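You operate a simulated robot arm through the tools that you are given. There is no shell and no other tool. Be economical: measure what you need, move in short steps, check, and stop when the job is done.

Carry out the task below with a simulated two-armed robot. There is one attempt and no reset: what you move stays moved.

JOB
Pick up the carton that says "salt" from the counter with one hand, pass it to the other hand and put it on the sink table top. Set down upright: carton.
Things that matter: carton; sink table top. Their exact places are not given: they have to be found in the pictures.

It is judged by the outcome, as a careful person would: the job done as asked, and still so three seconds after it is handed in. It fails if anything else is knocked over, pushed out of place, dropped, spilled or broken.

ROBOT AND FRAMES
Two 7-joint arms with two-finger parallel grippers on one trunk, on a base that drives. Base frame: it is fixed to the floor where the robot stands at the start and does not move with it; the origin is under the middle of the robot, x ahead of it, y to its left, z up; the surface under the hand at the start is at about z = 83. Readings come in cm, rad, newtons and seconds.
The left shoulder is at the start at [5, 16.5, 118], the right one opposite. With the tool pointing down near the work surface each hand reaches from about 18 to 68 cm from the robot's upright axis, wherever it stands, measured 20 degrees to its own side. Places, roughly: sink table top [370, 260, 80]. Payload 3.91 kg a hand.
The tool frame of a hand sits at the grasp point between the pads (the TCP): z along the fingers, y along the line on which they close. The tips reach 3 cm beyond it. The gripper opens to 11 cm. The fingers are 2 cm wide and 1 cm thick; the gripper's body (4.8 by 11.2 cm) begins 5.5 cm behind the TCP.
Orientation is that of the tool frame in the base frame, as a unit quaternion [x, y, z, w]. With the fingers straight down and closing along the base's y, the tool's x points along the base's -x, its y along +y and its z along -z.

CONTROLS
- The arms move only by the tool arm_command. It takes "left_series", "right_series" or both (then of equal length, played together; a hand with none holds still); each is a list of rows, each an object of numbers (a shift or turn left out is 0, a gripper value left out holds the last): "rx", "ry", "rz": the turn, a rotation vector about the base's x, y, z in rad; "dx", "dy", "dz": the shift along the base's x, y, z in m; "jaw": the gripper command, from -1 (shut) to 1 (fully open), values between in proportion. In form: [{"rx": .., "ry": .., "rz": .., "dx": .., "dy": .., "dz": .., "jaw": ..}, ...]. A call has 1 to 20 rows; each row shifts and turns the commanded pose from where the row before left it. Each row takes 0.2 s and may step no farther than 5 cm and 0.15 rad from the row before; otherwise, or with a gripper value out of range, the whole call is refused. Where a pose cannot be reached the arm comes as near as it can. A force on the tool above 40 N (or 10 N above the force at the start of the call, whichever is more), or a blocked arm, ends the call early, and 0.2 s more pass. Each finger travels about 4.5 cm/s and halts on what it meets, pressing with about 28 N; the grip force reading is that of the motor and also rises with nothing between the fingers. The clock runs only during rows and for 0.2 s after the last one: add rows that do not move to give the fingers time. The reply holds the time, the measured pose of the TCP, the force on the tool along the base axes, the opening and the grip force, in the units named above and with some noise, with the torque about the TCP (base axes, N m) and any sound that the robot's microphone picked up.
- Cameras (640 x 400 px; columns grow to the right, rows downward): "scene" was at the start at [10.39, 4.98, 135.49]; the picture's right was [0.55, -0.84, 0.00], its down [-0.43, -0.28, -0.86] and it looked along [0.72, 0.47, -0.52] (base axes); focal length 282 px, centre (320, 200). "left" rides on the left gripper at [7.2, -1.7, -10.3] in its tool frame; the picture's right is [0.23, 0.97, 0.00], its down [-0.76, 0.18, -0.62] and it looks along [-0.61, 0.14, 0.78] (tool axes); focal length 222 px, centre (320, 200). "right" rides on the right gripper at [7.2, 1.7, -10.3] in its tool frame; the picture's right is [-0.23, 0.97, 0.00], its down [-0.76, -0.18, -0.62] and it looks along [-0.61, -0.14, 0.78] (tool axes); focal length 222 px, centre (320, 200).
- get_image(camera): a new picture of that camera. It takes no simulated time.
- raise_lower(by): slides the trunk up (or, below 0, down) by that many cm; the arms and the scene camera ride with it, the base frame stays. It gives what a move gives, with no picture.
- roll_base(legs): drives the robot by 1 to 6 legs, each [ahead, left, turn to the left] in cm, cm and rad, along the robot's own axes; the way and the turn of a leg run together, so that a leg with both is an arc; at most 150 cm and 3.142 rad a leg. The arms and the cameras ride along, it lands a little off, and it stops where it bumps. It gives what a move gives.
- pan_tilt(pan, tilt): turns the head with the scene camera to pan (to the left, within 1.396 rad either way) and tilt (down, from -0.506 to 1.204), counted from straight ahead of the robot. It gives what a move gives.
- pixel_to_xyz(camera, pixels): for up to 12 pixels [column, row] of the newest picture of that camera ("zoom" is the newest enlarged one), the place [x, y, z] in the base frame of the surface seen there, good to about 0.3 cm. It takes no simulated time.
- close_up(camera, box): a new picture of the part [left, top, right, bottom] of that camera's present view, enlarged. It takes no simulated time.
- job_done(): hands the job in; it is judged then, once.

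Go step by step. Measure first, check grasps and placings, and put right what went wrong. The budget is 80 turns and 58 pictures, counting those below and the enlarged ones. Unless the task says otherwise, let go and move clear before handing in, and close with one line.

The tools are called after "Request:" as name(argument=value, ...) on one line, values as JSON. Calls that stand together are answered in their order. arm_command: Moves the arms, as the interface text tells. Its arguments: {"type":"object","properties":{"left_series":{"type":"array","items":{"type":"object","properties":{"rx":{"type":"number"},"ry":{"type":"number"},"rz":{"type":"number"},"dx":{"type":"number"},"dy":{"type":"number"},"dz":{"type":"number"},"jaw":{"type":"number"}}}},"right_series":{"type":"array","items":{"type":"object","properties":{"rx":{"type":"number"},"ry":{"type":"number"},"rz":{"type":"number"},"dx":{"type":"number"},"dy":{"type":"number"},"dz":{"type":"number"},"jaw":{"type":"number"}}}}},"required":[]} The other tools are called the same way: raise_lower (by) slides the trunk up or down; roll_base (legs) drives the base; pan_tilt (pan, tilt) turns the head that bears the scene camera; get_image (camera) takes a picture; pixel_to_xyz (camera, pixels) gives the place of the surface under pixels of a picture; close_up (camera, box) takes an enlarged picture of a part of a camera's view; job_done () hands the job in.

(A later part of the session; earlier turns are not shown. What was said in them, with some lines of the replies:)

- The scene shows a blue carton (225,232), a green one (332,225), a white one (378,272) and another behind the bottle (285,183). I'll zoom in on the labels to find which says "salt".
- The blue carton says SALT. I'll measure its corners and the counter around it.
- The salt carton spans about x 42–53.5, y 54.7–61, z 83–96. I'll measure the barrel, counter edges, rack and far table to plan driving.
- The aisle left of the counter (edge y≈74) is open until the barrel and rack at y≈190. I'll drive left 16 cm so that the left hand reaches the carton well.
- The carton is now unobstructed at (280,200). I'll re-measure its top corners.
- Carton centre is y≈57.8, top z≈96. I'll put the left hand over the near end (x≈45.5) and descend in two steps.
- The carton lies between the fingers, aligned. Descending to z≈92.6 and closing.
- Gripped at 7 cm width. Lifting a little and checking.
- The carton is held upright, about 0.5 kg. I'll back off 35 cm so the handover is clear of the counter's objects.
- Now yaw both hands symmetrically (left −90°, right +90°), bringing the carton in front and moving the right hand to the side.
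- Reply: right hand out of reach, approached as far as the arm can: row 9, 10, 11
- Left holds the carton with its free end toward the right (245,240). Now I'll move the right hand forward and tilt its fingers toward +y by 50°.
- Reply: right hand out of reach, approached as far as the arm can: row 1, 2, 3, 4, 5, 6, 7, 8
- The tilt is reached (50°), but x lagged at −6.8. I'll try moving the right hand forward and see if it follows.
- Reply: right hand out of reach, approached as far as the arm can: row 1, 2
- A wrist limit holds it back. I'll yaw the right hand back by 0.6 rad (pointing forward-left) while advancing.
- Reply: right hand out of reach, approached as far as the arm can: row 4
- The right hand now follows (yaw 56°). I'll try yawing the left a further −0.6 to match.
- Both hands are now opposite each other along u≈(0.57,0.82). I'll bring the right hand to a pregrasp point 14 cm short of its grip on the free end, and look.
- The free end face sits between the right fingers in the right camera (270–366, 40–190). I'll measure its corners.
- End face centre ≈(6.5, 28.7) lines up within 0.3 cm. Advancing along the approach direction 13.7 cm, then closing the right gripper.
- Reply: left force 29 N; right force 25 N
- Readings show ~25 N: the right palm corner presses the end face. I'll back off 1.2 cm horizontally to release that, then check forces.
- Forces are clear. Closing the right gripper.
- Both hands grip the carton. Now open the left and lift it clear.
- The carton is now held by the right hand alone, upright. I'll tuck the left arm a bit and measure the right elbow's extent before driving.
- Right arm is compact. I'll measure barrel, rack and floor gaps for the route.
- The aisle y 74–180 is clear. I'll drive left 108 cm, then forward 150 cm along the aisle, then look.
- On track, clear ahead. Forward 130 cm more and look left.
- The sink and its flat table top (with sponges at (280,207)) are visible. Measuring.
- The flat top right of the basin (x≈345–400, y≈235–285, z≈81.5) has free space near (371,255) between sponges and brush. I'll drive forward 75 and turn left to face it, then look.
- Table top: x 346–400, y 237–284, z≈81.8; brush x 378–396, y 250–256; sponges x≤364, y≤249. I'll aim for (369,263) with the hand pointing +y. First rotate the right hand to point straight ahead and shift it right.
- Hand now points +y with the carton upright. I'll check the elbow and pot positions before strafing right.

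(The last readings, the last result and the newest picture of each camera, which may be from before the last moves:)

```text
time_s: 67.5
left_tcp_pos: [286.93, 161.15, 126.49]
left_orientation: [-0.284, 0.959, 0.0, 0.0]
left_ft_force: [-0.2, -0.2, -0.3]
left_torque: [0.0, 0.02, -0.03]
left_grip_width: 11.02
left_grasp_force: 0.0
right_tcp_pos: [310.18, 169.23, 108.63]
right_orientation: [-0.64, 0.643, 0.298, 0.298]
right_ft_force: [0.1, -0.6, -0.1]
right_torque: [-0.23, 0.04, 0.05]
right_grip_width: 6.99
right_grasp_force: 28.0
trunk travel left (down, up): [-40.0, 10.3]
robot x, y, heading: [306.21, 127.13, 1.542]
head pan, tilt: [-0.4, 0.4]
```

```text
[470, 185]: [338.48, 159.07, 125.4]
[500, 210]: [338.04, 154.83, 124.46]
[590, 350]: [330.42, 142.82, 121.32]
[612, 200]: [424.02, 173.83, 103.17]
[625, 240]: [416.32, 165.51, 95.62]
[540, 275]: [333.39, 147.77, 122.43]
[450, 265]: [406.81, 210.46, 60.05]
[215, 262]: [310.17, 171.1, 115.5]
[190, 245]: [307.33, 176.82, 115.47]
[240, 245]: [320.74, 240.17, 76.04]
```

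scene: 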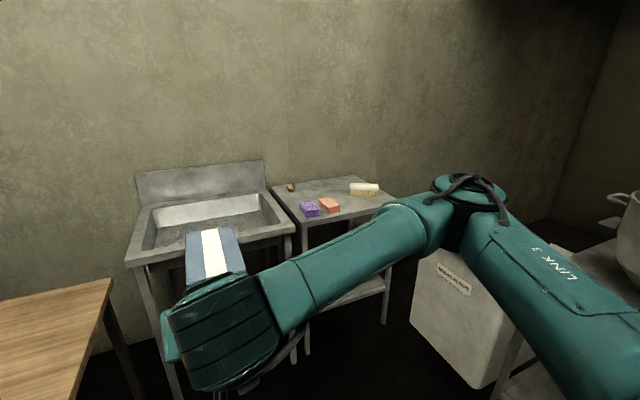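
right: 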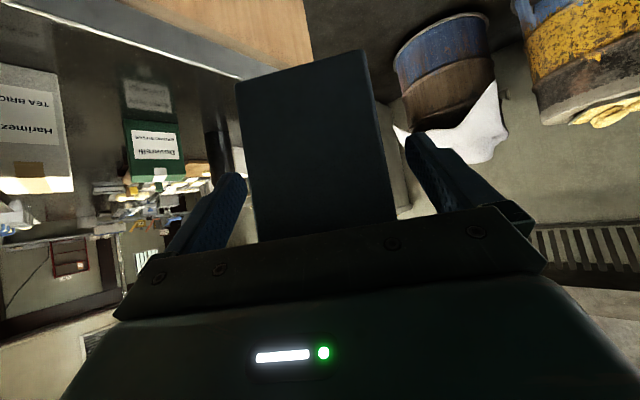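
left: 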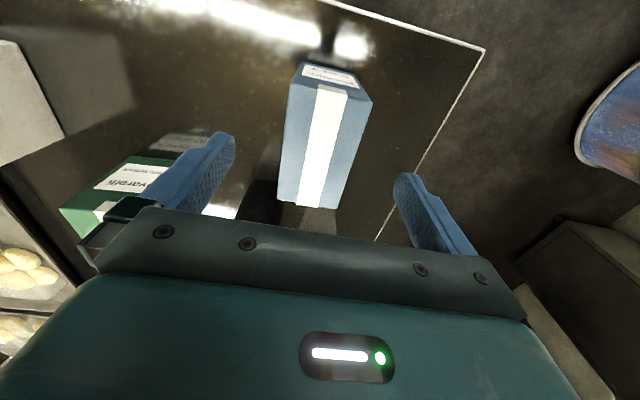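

Clear. Strafe right 52, then forward 70.

Request:
roll_base(legs=[[0, -53, 0.02], [70, 0, 0]])

Request:
pan_tilt(pan=-0.15, tilt=0.7)

Request:
get_image(camera="scene")

```text
time_s: 75.9
left_tcp_pos: [338.16, 228.07, 126.45]
left_orientation: [-0.297, 0.955, 0.001, 0.0]
left_ft_force: [0.4, 0.2, -0.6]
left_torque: [0.01, 0.0, 0.01]
left_grip_width: 10.99
left_grasp_force: 0.1
right_tcp_pos: [361.26, 236.93, 108.59]
right_orientation: [0.648, -0.634, -0.302, -0.294]
right_ft_force: [0.7, 0.2, 0.3]
right_torque: [-0.26, -0.01, 0.0]
right_grip_width: 7.0
right_grasp_force: 28.2
trunk travel left (down, up): [-40.0, 10.3]
robot x, y, heading: [358.07, 194.55, 1.572]
head pan, tilt: [-0.4, 0.4]
```

```text
time_s: 76.7
left_tcp_pos: [338.34, 228.12, 126.45]
left_orientation: [-0.296, 0.955, 0.0, 0.0]
left_ft_force: [-0.4, 0.1, 0.3]
left_torque: [-0.01, 0.02, 0.03]
left_grip_width: 10.98
left_grasp_force: 0.1
right_tcp_pos: [361.31, 236.75, 108.69]
right_orientation: [0.648, -0.635, -0.302, -0.295]
right_ft_force: [0.8, 0.0, 0.2]
right_torque: [-0.26, -0.01, 0.0]
right_grip_width: 6.98
right_grasp_force: 28.0
trunk travel left (down, up): [-40.0, 10.3]
robot x, y, heading: [358.24, 194.5, 1.574]
head pan, tilt: [-0.15, 0.7]
```

```text
29 pictures are left
```

scene: 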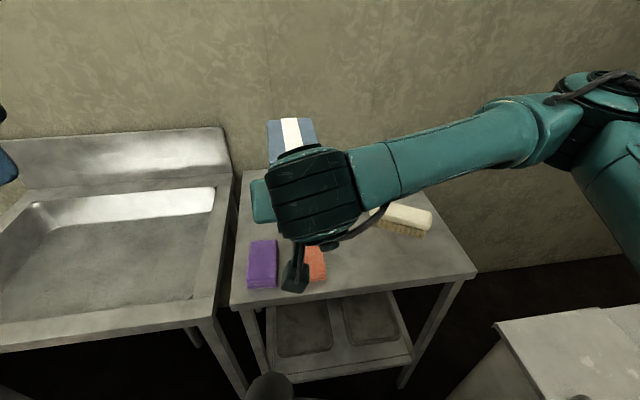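

Target TCP ≈(369,259). I'll measure the lowest points of hand and wrist and carton top for clearances over the brush.

Request:
close_up(camera="scene", box=[220, 100, 476, 300])

Request:
pixel_to_xyz(camera="scene", pixels=[[295, 283], [332, 238], [372, 222], [350, 215], [400, 185], [430, 180], [310, 240], [272, 122], [310, 122], [275, 152], [400, 213], [260, 200]])

Request:
get_image(camera="right")

```text
2.00 times, centred on (348, 200) of scene
```

zoom: 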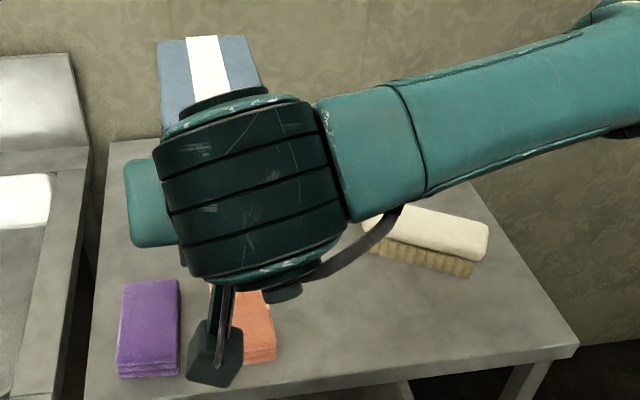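

```text
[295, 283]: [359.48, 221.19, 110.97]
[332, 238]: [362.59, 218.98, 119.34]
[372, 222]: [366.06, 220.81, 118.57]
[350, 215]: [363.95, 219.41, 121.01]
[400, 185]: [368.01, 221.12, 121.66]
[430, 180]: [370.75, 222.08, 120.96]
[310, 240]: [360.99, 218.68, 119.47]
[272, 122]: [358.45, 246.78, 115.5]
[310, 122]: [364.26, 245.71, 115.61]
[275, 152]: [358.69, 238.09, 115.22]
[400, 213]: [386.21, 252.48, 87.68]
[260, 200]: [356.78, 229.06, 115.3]
```

```text
27 pictures are left
```

right: 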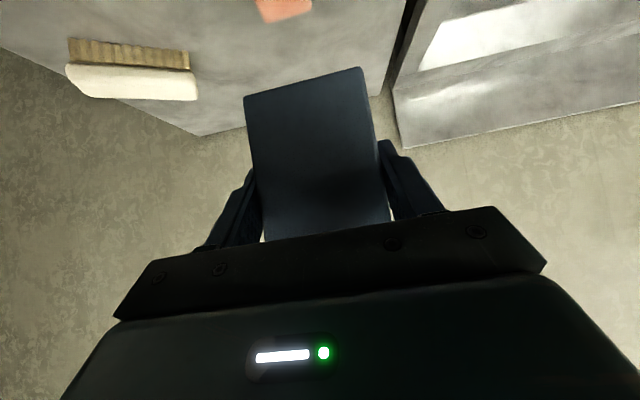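

The forearm trails at y≈TCP−16, so placing nearer the front keeps the arm off the brush. I'll measure the exact gap between the salmon sponge and brush.

Request:
pixel_to_xyz(camera="right", pixels=[[192, 88], [186, 60], [72, 50], [80, 85], [259, 10], [266, 18], [305, 8], [180, 20]])

Request:
pixel_to_xyz(camera="scene", pixels=[[324, 255], [325, 278], [328, 281], [308, 282], [476, 275], [274, 245], [276, 285], [380, 222], [430, 215], [428, 232]])

```text
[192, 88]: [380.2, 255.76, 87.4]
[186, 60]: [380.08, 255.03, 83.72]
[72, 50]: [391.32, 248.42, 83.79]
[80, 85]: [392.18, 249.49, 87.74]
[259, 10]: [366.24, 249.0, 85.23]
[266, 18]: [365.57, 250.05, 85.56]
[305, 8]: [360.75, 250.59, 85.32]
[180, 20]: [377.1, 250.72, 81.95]
```

```text
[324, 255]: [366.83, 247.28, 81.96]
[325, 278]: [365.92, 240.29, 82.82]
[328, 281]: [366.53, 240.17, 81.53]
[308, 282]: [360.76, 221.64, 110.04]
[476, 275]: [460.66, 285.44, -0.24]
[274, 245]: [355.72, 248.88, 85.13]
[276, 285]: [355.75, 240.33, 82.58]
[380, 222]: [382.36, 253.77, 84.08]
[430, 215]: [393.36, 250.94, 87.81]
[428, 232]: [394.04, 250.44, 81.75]
```

Gap is x 366.5–379.5; brush's left end at y≥252. Target: carton centre (373.5, 247.5), TCP (373.5, 243.6). Moving over it, then down partway.

Request:
arm_command(right_series=[{"dx": 0.031, "dy": 0.017}, {"dx": 0.031, "dy": 0.017}, {"dx": 0.03, "dy": 0.017}, {"dx": 0.03, "dy": 0.016}, {"dz": -0.03}, {"dz": -0.03}, {"dz": -0.03}, {"dz": -0.03}, {}])

Request:
get_image(camera="scene")

Request:
get_image(camera="right")

```text
time_s: 78.7
left_tcp_pos: [338.26, 228.22, 126.44]
left_orientation: [-0.296, 0.955, 0.0, 0.0]
left_ft_force: [0.7, -0.3, -0.6]
left_torque: [-0.02, 0.01, -0.04]
left_grip_width: 11.01
left_grasp_force: 0.1
right_tcp_pos: [373.37, 243.52, 96.41]
right_orientation: [0.647, -0.633, -0.304, -0.295]
right_ft_force: [-0.2, -0.3, -0.7]
right_torque: [-0.24, -0.02, 0.02]
right_grip_width: 6.97
right_grasp_force: 28.2
trunk travel left (down, up): [-40.0, 10.3]
robot x, y, heading: [358.45, 194.37, 1.571]
head pan, tilt: [-0.15, 0.7]
```

```text
26 pictures are left
```

scene: 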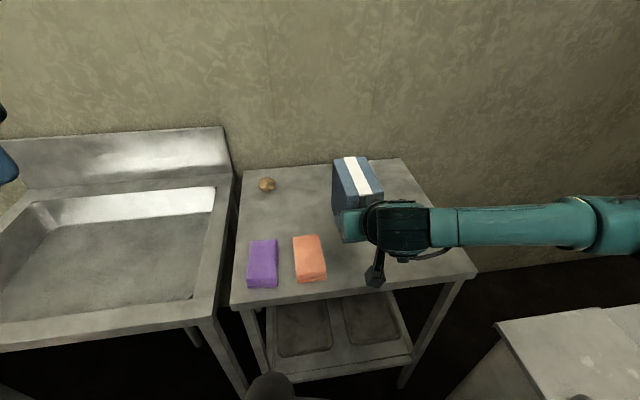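

```text
25 pictures are left
```

right: 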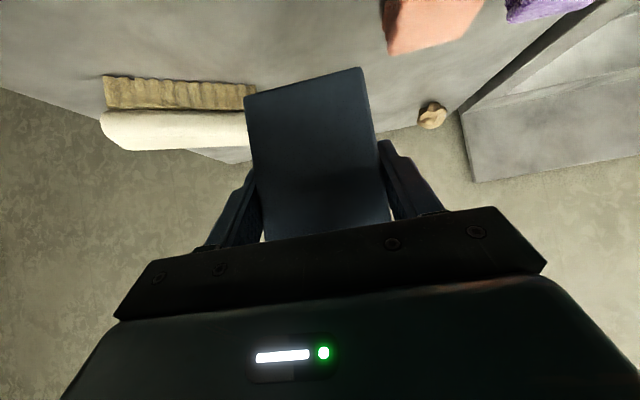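

Carton sits over the gap. I'll check the carton's faces against the brush end before the last descent.

Request:
pixel_to_xyz(camera="right", pixels=[[242, 95], [240, 130], [108, 85], [252, 105], [358, 78], [268, 230], [390, 52], [395, 30]])

Request:
pixel_to_xyz(camera="scene", pixels=[[337, 160], [366, 160], [380, 190], [350, 200], [340, 180], [345, 200], [325, 262], [337, 208]])

```text
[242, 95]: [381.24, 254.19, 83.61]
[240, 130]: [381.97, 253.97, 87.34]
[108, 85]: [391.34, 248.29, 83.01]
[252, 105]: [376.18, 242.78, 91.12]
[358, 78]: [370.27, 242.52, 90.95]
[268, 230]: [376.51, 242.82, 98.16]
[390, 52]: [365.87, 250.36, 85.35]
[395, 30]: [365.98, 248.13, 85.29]
```

```text
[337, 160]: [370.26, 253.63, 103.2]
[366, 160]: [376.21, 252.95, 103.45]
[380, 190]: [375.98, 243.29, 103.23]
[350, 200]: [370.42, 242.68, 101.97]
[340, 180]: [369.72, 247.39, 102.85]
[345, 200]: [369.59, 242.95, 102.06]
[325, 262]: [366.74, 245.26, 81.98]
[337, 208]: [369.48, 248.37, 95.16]
```

Carton spans x 369.5–377, y 242.3–254; shifting it −0.5 in x and −2 in y for margin, then lowering gently to near the table.

Request:
arm_command(right_series=[{"dx": -0.005, "dy": -0.02}, {"dz": -0.03}, {"dz": -0.025}, {"dz": -0.015}, {"dz": -0.006}, {}])

Request:
close_up(camera="scene", box=[270, 140, 462, 300])

```text
time_s: 80.1
left_tcp_pos: [338.39, 228.22, 126.45]
left_orientation: [-0.296, 0.955, 0.0, -0.001]
left_ft_force: [0.9, 1.0, -0.1]
left_torque: [-0.01, 0.03, -0.01]
left_grip_width: 10.99
left_grasp_force: 0.1
right_tcp_pos: [373.0, 241.38, 89.02]
right_orientation: [0.648, -0.635, -0.302, -0.294]
right_ft_force: [0.8, 0.7, 0.4]
right_torque: [-0.26, -0.02, 0.0]
right_grip_width: 7.0
right_grasp_force: 27.6
trunk travel left (down, up): [-40.0, 10.3]
robot x, y, heading: [358.28, 194.61, 1.575]
head pan, tilt: [-0.15, 0.7]
```

```text
2.50 times, centred on (366, 220) of scene
```

zoom: 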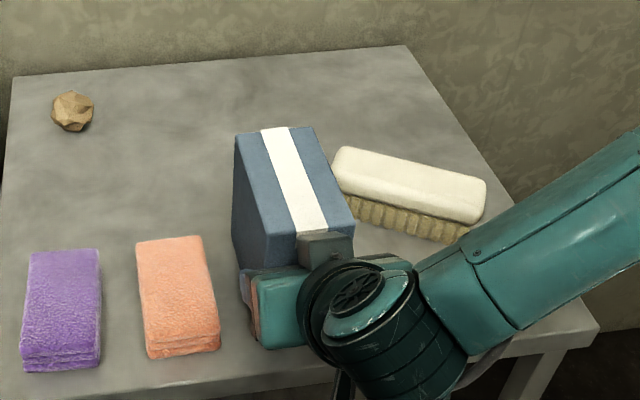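

The brush end looks near the carton's right face; measuring that gap.

Request:
pixel_to_xyz(camera="zoom", pixels=[[336, 165], [338, 185], [345, 192], [315, 132], [350, 205], [240, 140], [240, 220], [215, 300], [218, 345], [255, 320]])

```text
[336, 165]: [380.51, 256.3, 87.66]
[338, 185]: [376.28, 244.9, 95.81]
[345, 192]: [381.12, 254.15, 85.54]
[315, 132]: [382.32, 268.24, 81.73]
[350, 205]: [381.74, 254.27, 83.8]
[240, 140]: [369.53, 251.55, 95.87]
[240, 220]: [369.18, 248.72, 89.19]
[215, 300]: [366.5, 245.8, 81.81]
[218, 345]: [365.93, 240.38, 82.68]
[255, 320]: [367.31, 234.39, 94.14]
```

Gap to the brush is ~3.5 cm and to the sponge ~3 cm. Bottom is about 1.1 cm above the table; lowering in fine steps to contact.

Request:
arm_command(right_series=[{"dz": -0.004}, {"dz": -0.003}, {"dz": -0.002}, {"dz": -0.002}, {}])

```text
time_s: 81.3
left_tcp_pos: [338.36, 228.06, 126.5]
left_orientation: [-0.296, 0.955, 0.002, 0.0]
left_ft_force: [0.6, 0.4, -0.5]
left_torque: [-0.03, 0.0, 0.0]
left_grip_width: 11.0
left_grasp_force: 0.1
right_tcp_pos: [372.79, 241.34, 88.0]
right_orientation: [0.647, -0.634, -0.303, -0.297]
right_ft_force: [1.7, -1.7, 13.2]
right_torque: [-0.5, -0.25, 0.13]
right_grip_width: 7.0
right_grasp_force: 28.1
trunk travel left (down, up): [-40.0, 10.3]
robot x, y, heading: [358.47, 193.9, 1.574]
head pan, tilt: [-0.15, 0.7]
```

Contact: 13 N upward. I'll check levelness before releasing.

Request:
close_up(camera="scene", box=[300, 150, 428, 250])

Request:
pixel_to_xyz(camera="zoom", pixels=[[190, 140], [260, 130], [200, 260], [290, 240], [180, 150], [185, 250]])

```text
4.00 times, centred on (364, 200) of scene
```

zoom: 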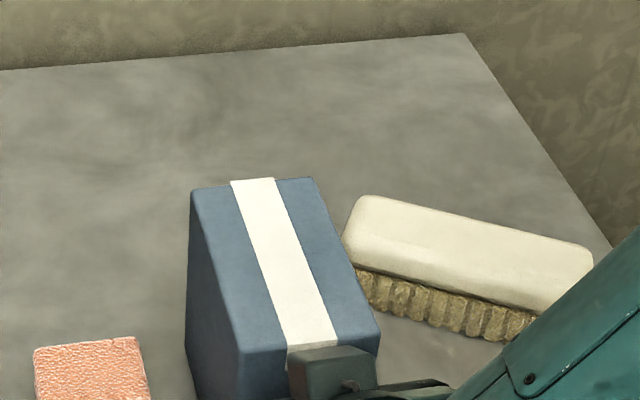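

```text
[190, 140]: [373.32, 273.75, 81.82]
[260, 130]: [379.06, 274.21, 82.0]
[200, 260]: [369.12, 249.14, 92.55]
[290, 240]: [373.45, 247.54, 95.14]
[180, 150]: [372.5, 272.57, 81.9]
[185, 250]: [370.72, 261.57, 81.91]
```

Request:
pixel_to_xyz(camera="zoom", pixels=[[208, 200], [305, 190], [255, 335], [362, 325], [300, 270]])

```text
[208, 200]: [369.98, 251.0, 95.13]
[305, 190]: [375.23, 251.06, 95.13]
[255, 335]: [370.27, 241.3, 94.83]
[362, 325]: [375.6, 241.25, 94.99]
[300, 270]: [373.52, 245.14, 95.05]
```

The top is level (94.8–95.1). Opening the right gripper partly (to ~8.8 cm) to stay clear of the sponge, then retracting along the fingers.

Request:
arm_command(right_series=[{"jaw": 0.6}, {"jaw": 0.6}, {"jaw": 0.6}, {"jaw": 0.6}, {}])

Request:
get_image(camera="right")

```text
time_s: 82.5
left_tcp_pos: [338.33, 228.1, 126.38]
left_orientation: [-0.297, 0.955, 0.0, 0.001]
left_ft_force: [0.3, -0.5, 0.1]
left_torque: [-0.01, 0.01, 0.01]
left_grip_width: 10.99
left_grasp_force: 0.0
right_tcp_pos: [372.95, 241.33, 87.87]
right_orientation: [0.648, -0.634, -0.302, -0.294]
right_ft_force: [1.1, 1.0, 0.2]
right_torque: [0.01, 0.0, 0.02]
right_grip_width: 8.79
right_grasp_force: 0.1
trunk travel left (down, up): [-40.0, 10.3]
robot x, y, heading: [358.63, 194.27, 1.574]
head pan, tilt: [-0.15, 0.7]
```

```text
22 pictures are left
```

right: 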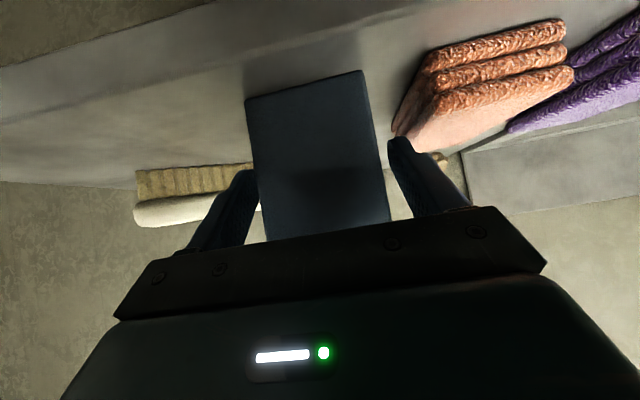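

Released; both fingers are clear of the carton. Retracting back and up.

Request:
arm_command(right_series=[{"dy": -0.015, "dz": 0.0126}, {"dy": -0.023, "dz": 0.019}, {"dy": -0.031, "dz": 0.026}, {"dy": -0.031, "dz": 0.026}, {"dz": 0.04}, {}])

Request:
get_image(camera="scene")

```text
time_s: 83.9
left_tcp_pos: [338.34, 228.14, 126.46]
left_orientation: [-0.296, 0.955, 0.0, 0.0]
left_ft_force: [-0.3, 1.3, 0.2]
left_torque: [-0.01, 0.0, 0.04]
left_grip_width: 10.99
left_grasp_force: 0.2
right_tcp_pos: [372.05, 233.88, 99.27]
right_orientation: [0.648, -0.634, -0.302, -0.294]
right_ft_force: [-0.4, -0.5, -0.6]
right_torque: [0.02, 0.02, -0.01]
right_grip_width: 8.81
right_grasp_force: 0.0
right hand out of reach, approached as far as the arm can: row 4, 5
trunk travel left (down, up): [-40.0, 10.3]
robot x, y, heading: [358.47, 194.56, 1.573]
head pan, tilt: [-0.15, 0.7]
```

```text
21 pictures are left
```

scene: 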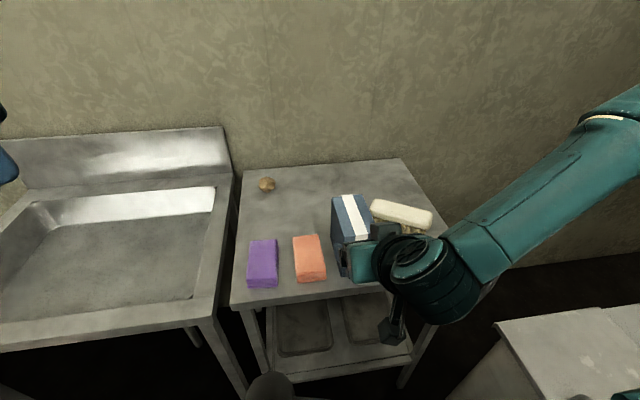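

The carton stands upright and the fingers are ~4 cm clear of it. I'll check the elbow's x before backing the base out.

Request:
pixel_to_xyz(camera="scene", pixels=[[630, 130], [600, 115], [635, 100], [550, 230], [395, 340]])

Request:
close_up(camera="scene", box=[230, 150, 470, 300])

```text
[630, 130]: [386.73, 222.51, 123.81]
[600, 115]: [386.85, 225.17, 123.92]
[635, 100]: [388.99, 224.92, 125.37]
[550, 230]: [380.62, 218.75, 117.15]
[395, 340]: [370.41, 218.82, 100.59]
```

```text
2.67 times, centred on (350, 225) of scene
```

zoom: 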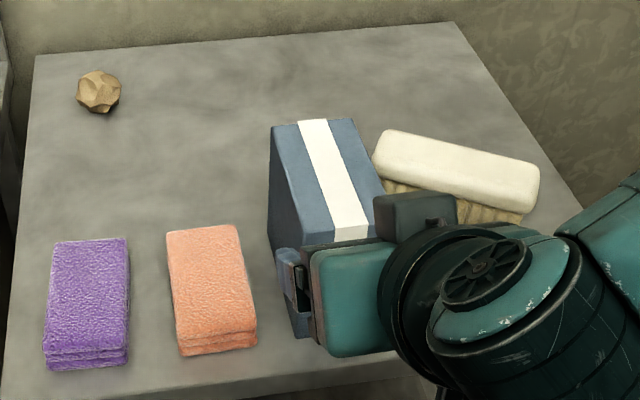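

The elbow is high (z≈124) and left of the pot. Backing the base out 30 cm and taking a final look.

Request:
roll_base(legs=[[-30, 0, 0]])

Request:
get_image(camera="scene")

```text
time_s: 86.0
left_tcp_pos: [338.46, 197.81, 126.5]
left_orientation: [-0.294, 0.956, 0.001, 0.0]
left_ft_force: [0.3, -0.8, 0.0]
left_torque: [0.0, 0.01, -0.02]
left_grip_width: 10.99
left_grasp_force: 0.1
right_tcp_pos: [372.19, 203.49, 99.25]
right_orientation: [0.646, -0.636, -0.301, -0.296]
right_ft_force: [0.9, -0.5, -0.1]
right_torque: [0.0, 0.01, -0.02]
right_grip_width: 8.8
right_grasp_force: 0.1
trunk travel left (down, up): [-40.0, 10.3]
robot x, y, heading: [358.42, 163.95, 1.565]
head pan, tilt: [-0.15, 0.7]
```

```text
19 pictures are left
```

scene: 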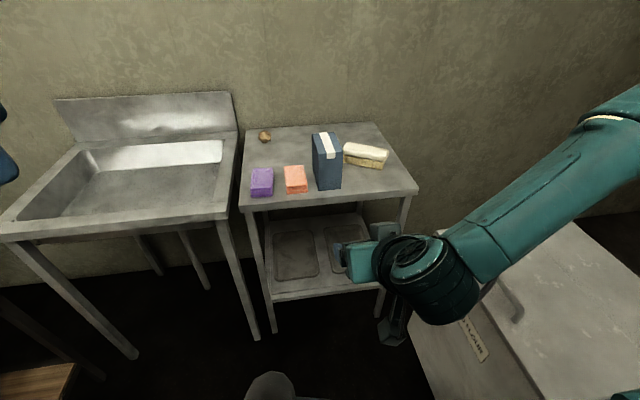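

The carton stands upright on the sink table top at (327,160), the sponges and brush are undisturbed, and the hands are clear. Handing in.

Request:
job_done()

```text
The job is handed in.
```

The salt carton was picked up with the left hand, passed to the right hand and set upright on the sink table top. Both hands are clear, and nothing else was moved.
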